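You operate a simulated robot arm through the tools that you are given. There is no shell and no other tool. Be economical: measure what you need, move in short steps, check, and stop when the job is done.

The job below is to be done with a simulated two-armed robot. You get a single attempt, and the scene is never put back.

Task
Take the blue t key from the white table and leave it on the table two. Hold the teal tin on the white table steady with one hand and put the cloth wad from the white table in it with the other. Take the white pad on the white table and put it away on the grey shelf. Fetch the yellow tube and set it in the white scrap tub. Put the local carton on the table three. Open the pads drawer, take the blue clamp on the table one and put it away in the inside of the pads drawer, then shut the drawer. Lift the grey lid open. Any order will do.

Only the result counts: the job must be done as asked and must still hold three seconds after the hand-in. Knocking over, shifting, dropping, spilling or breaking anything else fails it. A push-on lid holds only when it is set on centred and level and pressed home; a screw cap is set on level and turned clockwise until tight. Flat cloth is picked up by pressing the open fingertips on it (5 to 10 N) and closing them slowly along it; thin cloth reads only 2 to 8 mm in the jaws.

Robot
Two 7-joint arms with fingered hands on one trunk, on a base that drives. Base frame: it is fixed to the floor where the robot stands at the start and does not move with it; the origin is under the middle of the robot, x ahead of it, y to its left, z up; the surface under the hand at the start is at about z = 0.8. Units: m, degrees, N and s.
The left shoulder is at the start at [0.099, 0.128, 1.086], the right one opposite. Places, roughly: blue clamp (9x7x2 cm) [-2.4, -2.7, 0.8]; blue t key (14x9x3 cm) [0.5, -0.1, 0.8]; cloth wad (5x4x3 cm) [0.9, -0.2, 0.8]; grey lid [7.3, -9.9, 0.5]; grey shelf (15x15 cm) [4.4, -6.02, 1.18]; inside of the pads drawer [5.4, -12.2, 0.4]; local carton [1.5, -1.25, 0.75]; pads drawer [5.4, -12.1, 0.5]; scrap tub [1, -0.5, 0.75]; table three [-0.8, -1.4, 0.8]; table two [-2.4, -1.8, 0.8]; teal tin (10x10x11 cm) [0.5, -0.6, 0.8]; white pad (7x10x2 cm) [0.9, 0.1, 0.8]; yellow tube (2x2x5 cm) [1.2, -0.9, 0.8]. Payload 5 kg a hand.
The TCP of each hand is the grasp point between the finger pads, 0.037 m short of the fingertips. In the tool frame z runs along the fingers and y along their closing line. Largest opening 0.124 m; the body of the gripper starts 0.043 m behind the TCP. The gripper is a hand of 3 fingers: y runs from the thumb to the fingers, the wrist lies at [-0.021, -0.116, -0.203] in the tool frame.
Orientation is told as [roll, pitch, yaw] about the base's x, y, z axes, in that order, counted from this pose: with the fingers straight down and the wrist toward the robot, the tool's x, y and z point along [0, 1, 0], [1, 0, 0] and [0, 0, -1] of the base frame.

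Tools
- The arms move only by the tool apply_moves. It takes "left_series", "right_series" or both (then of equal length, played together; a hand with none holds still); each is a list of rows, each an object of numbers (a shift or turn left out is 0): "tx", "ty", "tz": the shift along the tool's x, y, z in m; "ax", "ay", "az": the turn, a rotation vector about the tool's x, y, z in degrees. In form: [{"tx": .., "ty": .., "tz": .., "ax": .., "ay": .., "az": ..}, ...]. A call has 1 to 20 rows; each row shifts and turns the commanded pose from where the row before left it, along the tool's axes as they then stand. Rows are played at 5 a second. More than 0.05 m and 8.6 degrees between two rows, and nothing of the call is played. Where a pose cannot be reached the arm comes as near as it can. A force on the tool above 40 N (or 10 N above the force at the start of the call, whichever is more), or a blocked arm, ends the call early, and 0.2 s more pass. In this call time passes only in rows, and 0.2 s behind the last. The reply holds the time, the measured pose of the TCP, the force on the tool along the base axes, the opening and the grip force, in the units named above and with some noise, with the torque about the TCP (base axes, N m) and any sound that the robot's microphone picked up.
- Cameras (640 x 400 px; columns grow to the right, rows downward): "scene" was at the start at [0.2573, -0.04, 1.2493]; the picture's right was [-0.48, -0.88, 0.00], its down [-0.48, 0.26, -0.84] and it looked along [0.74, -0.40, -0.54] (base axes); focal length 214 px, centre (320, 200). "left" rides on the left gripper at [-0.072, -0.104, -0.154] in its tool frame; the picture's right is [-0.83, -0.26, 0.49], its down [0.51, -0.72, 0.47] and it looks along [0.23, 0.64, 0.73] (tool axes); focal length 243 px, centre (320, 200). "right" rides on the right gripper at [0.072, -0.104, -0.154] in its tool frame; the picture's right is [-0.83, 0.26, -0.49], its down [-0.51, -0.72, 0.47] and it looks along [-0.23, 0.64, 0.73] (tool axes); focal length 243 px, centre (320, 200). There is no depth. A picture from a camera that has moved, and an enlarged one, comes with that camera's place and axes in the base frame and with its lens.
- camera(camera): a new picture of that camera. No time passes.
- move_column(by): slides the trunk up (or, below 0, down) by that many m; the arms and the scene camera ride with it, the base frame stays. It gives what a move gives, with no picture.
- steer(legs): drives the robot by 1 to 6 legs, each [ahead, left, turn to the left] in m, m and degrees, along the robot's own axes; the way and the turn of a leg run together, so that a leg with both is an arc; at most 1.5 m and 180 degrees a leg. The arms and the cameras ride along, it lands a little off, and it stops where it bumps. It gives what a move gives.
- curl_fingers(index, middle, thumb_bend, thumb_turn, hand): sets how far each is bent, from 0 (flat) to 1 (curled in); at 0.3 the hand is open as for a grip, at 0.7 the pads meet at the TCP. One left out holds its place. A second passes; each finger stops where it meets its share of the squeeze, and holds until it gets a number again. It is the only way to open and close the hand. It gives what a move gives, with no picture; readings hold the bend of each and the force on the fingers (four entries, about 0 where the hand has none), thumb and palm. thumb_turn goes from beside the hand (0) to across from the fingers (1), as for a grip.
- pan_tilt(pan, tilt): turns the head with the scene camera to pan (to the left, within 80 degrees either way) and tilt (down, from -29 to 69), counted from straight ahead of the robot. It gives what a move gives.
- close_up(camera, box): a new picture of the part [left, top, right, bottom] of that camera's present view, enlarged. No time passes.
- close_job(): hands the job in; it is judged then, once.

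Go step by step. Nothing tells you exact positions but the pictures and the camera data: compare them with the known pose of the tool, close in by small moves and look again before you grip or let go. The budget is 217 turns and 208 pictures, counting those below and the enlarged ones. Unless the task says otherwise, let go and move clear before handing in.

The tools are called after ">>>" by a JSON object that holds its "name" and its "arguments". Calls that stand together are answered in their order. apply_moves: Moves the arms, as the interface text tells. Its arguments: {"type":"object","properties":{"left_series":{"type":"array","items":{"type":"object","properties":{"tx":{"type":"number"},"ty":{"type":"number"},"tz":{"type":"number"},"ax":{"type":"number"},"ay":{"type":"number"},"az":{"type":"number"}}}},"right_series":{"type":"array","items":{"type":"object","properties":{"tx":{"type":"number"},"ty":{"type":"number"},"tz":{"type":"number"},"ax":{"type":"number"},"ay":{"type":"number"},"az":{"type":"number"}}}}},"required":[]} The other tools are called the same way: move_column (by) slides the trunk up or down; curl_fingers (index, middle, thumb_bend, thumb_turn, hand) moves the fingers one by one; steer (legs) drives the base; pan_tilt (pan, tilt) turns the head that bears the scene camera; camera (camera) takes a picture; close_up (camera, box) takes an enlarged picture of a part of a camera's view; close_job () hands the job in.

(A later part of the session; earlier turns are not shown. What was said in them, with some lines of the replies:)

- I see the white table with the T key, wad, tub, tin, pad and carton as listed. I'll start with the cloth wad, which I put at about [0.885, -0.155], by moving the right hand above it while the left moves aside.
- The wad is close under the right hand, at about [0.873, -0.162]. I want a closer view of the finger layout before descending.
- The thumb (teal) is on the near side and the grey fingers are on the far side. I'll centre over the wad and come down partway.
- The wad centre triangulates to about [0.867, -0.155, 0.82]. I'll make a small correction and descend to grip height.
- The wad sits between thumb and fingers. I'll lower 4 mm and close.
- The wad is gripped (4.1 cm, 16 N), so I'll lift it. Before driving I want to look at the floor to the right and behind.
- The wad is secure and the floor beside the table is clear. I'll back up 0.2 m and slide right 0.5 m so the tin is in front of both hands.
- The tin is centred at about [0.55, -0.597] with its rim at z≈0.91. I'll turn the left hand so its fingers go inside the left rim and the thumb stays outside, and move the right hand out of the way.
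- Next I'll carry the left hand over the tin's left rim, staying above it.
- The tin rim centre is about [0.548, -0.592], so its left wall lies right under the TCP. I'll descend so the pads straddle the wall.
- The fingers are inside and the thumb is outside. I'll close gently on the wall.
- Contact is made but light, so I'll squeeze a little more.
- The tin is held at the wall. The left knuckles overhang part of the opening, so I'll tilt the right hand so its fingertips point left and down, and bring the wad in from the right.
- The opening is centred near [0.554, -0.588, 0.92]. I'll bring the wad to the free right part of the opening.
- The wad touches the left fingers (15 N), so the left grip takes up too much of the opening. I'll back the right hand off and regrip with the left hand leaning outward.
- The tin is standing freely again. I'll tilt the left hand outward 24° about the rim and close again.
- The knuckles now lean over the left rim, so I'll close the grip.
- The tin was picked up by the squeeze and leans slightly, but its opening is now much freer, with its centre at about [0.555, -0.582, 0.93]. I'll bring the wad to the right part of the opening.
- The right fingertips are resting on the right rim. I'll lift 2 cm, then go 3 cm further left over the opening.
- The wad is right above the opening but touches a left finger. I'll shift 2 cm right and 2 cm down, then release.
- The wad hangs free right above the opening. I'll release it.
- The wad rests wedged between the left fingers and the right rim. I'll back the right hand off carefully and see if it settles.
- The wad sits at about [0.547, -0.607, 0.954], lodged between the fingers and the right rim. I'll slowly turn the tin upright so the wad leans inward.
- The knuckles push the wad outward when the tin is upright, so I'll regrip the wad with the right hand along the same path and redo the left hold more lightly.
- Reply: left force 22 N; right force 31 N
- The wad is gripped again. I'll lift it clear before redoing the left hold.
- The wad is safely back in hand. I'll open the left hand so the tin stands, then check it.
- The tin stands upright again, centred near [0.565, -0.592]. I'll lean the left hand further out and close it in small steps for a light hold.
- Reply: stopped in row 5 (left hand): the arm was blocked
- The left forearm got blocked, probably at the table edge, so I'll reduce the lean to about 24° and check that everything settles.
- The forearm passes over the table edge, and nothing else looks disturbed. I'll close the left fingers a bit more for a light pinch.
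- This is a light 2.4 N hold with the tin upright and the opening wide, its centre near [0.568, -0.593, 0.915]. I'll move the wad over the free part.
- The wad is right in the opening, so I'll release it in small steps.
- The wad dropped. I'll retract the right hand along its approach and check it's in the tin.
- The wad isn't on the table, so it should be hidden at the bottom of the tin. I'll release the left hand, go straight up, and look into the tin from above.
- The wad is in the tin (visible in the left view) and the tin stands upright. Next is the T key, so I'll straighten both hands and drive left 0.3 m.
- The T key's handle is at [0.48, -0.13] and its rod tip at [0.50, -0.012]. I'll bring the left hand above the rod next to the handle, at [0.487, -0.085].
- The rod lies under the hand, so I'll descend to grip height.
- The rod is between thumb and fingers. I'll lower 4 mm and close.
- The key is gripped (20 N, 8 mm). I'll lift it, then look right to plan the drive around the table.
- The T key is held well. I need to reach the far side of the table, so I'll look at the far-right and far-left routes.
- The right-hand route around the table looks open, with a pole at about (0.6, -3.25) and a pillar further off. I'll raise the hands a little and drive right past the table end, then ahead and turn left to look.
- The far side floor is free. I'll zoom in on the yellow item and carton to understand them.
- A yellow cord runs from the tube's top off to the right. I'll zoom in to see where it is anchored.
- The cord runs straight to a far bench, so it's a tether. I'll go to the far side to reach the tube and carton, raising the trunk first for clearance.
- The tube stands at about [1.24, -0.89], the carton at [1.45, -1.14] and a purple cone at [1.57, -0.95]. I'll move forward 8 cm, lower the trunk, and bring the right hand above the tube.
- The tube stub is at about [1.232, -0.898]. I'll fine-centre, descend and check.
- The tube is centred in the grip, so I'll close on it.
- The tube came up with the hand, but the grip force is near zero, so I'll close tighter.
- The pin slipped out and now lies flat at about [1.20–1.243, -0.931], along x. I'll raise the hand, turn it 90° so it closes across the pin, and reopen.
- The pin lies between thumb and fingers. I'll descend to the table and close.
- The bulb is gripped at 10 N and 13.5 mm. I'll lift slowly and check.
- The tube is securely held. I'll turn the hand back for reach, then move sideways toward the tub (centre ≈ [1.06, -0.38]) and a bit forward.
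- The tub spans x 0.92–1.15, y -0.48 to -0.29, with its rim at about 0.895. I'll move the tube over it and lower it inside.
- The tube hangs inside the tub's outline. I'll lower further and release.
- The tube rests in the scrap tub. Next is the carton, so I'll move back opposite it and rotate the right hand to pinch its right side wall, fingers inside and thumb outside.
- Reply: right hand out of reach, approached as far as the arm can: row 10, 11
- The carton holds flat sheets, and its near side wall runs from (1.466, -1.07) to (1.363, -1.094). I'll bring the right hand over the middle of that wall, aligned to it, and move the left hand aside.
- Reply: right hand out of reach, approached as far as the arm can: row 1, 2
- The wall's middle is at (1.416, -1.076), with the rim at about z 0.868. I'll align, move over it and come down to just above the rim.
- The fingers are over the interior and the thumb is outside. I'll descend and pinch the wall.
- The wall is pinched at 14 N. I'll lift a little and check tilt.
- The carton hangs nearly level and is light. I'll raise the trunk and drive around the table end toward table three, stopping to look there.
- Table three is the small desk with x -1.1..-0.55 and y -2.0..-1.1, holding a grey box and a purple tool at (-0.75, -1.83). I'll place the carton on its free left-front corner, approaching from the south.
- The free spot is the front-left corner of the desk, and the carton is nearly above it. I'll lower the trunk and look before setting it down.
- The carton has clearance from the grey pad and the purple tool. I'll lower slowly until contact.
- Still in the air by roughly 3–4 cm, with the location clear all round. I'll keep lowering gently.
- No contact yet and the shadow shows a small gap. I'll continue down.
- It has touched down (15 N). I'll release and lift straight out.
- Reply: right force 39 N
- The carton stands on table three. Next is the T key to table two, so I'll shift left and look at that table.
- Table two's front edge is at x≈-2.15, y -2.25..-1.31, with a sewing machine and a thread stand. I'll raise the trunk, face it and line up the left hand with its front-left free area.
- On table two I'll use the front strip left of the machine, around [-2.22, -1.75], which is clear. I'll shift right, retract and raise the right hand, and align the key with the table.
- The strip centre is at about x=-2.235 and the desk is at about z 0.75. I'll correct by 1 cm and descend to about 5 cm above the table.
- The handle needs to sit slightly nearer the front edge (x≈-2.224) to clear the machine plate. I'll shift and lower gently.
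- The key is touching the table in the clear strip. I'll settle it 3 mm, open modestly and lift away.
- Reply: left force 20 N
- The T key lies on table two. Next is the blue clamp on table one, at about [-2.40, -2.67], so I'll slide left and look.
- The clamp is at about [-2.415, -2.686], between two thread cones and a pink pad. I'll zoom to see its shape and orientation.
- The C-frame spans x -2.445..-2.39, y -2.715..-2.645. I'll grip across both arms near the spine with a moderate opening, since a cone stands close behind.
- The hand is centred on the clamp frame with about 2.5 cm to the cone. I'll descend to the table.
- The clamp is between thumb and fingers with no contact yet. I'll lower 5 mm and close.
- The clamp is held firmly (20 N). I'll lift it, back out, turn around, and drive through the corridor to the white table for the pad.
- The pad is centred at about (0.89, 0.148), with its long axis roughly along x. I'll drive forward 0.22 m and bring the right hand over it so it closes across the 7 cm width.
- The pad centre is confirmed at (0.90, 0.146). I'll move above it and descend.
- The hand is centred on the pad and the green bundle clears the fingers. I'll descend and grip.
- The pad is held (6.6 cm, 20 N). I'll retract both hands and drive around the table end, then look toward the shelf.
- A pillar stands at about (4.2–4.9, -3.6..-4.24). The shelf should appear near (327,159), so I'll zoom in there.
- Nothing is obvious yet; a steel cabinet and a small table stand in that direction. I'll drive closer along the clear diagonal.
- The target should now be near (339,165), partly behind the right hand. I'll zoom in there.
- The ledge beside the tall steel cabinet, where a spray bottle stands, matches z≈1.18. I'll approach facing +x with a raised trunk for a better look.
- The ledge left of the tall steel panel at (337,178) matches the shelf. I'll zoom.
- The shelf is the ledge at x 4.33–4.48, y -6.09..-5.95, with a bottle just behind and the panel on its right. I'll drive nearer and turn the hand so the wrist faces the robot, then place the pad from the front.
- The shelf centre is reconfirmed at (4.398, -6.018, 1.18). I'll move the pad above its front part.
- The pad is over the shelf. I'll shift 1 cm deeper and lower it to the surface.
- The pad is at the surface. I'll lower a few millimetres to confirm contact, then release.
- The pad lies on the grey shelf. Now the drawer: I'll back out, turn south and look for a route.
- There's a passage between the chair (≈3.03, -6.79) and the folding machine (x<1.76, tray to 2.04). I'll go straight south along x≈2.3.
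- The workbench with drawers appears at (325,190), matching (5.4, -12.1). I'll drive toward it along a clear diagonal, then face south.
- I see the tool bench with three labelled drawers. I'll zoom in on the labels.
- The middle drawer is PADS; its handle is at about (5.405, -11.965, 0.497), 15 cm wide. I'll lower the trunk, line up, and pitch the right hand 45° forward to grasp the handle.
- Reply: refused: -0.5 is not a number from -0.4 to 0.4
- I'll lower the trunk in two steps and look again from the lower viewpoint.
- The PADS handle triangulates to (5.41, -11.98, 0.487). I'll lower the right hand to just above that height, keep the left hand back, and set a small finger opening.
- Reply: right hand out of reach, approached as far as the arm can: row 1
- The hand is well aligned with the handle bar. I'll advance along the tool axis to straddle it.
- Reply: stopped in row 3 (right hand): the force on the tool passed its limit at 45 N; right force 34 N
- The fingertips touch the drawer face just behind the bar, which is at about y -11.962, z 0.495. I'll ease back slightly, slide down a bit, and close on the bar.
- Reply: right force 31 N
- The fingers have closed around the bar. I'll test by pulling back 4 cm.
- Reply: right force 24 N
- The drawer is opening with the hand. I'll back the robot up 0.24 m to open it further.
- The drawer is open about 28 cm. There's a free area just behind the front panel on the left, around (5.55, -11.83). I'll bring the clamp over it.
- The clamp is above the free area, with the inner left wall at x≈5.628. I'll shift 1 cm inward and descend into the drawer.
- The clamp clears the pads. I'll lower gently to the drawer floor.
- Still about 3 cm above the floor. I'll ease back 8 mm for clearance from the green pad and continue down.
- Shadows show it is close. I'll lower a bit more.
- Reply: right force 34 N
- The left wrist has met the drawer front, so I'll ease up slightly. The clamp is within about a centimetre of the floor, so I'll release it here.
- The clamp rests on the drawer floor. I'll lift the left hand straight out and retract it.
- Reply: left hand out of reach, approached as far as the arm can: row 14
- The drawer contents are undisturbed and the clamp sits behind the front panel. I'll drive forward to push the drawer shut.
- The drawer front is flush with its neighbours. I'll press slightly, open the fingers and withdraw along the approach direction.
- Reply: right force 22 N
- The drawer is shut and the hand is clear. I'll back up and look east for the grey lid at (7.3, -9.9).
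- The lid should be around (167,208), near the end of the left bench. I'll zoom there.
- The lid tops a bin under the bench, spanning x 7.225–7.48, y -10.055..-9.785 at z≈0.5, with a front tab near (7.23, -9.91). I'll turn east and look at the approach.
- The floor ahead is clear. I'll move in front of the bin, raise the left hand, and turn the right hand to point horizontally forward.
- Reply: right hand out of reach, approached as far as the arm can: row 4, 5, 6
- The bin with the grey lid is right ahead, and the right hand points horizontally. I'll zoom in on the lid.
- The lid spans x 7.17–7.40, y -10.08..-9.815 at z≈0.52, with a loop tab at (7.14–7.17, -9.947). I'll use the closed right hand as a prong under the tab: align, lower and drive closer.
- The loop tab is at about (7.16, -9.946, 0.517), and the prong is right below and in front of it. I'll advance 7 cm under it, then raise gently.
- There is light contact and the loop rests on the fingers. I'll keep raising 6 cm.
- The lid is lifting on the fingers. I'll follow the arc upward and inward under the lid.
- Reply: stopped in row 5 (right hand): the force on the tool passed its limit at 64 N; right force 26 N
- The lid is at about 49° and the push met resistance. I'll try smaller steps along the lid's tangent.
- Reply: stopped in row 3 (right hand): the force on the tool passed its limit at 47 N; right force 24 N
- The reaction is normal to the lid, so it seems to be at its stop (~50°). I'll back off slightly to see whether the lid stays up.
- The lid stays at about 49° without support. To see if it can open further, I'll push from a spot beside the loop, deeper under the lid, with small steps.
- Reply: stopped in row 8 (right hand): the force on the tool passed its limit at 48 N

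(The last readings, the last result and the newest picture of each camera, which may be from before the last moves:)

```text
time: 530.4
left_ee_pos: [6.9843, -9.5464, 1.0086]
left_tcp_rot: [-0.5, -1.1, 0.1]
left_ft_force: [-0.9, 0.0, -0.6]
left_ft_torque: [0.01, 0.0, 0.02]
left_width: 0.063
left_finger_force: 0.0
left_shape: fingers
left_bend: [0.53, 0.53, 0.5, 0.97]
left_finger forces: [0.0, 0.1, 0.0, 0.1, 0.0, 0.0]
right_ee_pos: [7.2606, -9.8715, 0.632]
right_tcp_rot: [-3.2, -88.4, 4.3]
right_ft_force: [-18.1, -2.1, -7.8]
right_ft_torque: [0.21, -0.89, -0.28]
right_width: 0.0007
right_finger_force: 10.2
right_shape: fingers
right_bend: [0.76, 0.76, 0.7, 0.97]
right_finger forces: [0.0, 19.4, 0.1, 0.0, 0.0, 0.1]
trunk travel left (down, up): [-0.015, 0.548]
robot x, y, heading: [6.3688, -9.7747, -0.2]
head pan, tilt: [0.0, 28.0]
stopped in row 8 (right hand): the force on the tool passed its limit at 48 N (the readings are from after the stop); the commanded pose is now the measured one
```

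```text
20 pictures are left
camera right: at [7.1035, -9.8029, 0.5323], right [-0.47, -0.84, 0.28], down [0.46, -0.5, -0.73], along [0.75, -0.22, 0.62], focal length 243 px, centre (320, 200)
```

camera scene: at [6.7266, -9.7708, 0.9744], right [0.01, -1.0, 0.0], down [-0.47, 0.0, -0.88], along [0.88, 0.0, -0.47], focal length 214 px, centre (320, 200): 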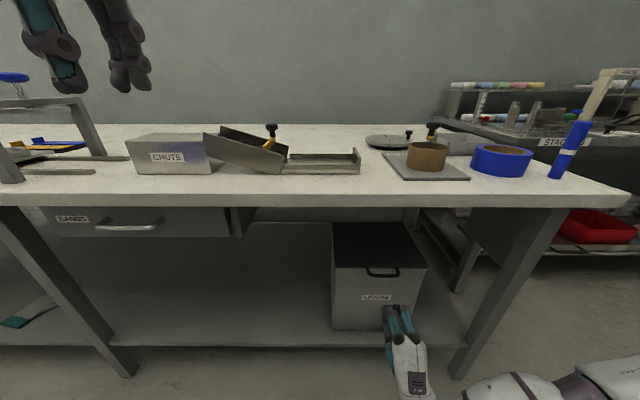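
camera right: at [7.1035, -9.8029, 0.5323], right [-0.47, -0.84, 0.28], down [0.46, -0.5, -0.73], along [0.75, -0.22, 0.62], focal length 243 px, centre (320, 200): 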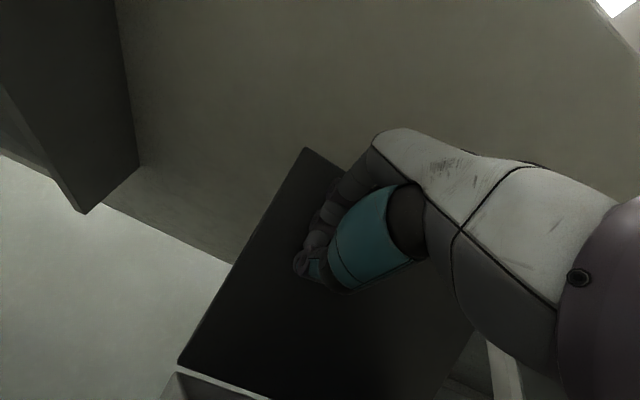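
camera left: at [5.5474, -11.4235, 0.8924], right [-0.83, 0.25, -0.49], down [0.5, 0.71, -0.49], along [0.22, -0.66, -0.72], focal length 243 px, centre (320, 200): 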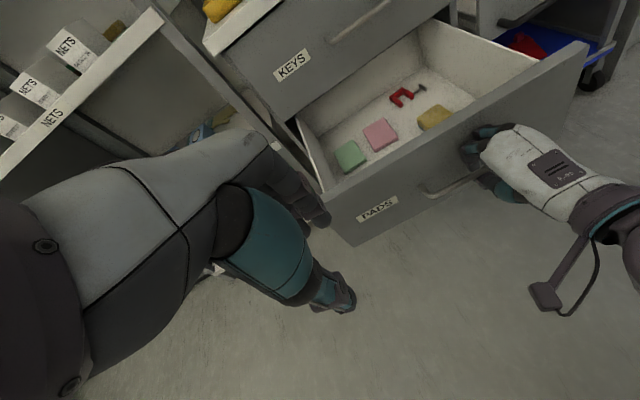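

It is firmly at its stop, about 50°, from both contact points. I'll withdraw the hand straight back and verify that the lid stays open.

>>> {"name": "apply_moves", "arguments": {"right_series": [{"tz": -0.015, "ty": -0.008}, {"tz": -0.03}, {"tz": -0.045}, {"tz": -0.045}, {"tz": -0.045}]}}

>>> {"name": "steer", "arguments": {"legs": [[-0.35, 0, 0]]}}

>>> {"name": "camera", "arguments": {"camera": "scene"}}

```text
time: 531.6
left_ee_pos: [6.9834, -9.5463, 1.0097]
left_tcp_rot: [-0.5, -1.2, 0.2]
left_ft_force: [0.3, 0.4, -1.7]
left_ft_torque: [-0.03, -0.05, -0.01]
left_width: 0.0626
left_finger_force: 0.0
left_shape: fingers
left_bend: [0.53, 0.53, 0.5, 0.97]
left_finger forces: [0.0, 0.0, 0.0, 0.0, 0.1, 0.0]
right_ee_pos: [7.081, -9.8745, 0.6293]
right_tcp_rot: [-2.7, -88.5, 3.9]
right_ft_force: [-0.3, 0.0, 0.5]
right_ft_torque: [0.0, -0.02, -0.01]
right_width: 0.0004
right_finger_force: 0.0
right_shape: fingers
right_bend: [0.76, 0.76, 0.7, 0.97]
right_finger forces: [0.1, 0.1, 0.0, 0.0, 0.0, 0.0]
trunk travel left (down, up): [-0.015, 0.548]
robot x, y, heading: [6.3677, -9.7754, 0.2]
head pan, tilt: [0.0, 28.0]
```

```text
time: 533.9
left_ee_pos: [6.6406, -9.5479, 1.0105]
left_tcp_rot: [-0.6, -1.2, 0.0]
left_ft_force: [-0.1, -0.8, -0.1]
left_ft_torque: [0.01, -0.03, -0.01]
left_width: 0.0629
left_finger_force: 0.1
left_shape: fingers
left_bend: [0.53, 0.53, 0.5, 0.97]
left_finger forces: [0.1, 0.0, 0.0, 0.0, 0.0, 0.0]
right_ee_pos: [6.7356, -9.8778, 0.6296]
right_tcp_rot: [-2.9, -88.5, 3.9]
right_ft_force: [0.4, 0.3, -0.1]
right_ft_torque: [0.02, 0.0, 0.01]
right_width: 0.0005
right_finger_force: 0.0
right_shape: fingers
right_bend: [0.76, 0.76, 0.7, 0.97]
right_finger forces: [0.1, 0.0, 0.0, 0.0, 0.0, 0.0]
trunk travel left (down, up): [-0.015, 0.548]
robot x, y, heading: [6.0192, -9.7805, 0.1]
head pan, tilt: [0.0, 28.0]
```

```text
19 pictures are left
camera scene: at [6.3796, -9.7732, 0.9748], right [0.0, -1.0, 0.0], down [-0.47, 0.0, -0.88], along [0.88, 0.0, -0.47], focal length 214 px, centre (320, 200)
```

scene: 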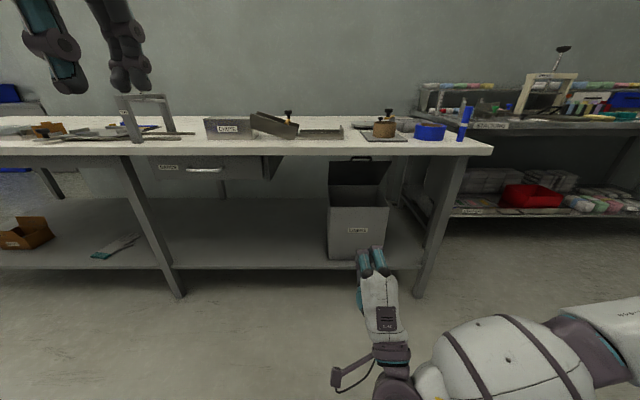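

The lid stays open on its own. I'll zoom in to judge how far open it is.

>>> {"name": "close_up", "arguments": {"camera": "scene", "box": [290, 130, 430, 270]}}

```text
2.86 times, centred on (360, 200) of scene
camera zoom: at [6.3796, -9.7732, 0.9748], right [0.0, -1.0, 0.0], down [-0.47, 0.0, -0.88], along [0.88, 0.0, -0.47], focal length 613 px, centre (206, 200)
```

zoom: 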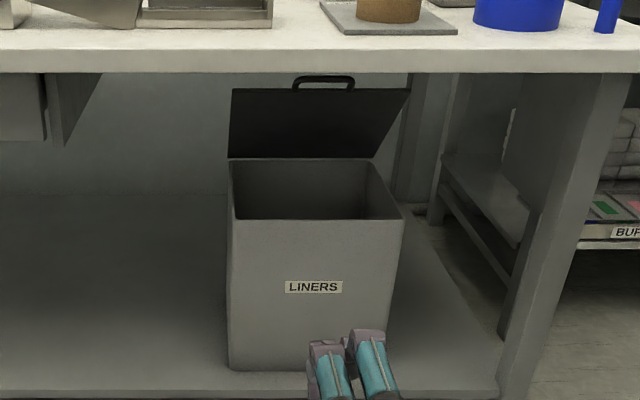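

All tasks are done: key, wad, pad, tube, carton, clamp in the shut drawer, and the lid standing open on its own. Both hands are empty and clear, so I'm handing in.

>>> {"name": "close_job", "arguments": {}}

```text
The job is handed in.
```

I did all seven jobs and handed in; the result hasn't come back. The lid is the one I'm least sure of.

- **Blue T key:** it lies on the front strip of table two, just left of the sewing machine.
- **Cloth wad:** it is inside the teal tin, which stands upright. The left hand held the tin lightly by its rim while the right dropped the wad in. An earlier attempt left the wad stuck on the rim, and I had to redo it. The tin ended up a centimetre or two from where it started.
- **White pad:** it is on the grey shelf, in front of the spray bottle.
- **Yellow tube:** it is in the scrap tub with its cord hanging over the edge. It slipped out of the grip once and fell a few centimetres onto the white table before I picked it up again.
- **Local carton:** it stands on the front-left corner of table three with its sheets still inside.
- **Blue clamp:** it is in the pads drawer, and the drawer is shut flush. I last saw it on the drawer floor while letting go. After that the drawer front hid it.
- **Grey lid:** it opened to about 50° and would not go further when pushed hard from two spots. It was still open when I checked about two seconds after letting go.

At one point the left forearm was blocked, most likely by the edge of the white table. Nothing looked moved afterwards.
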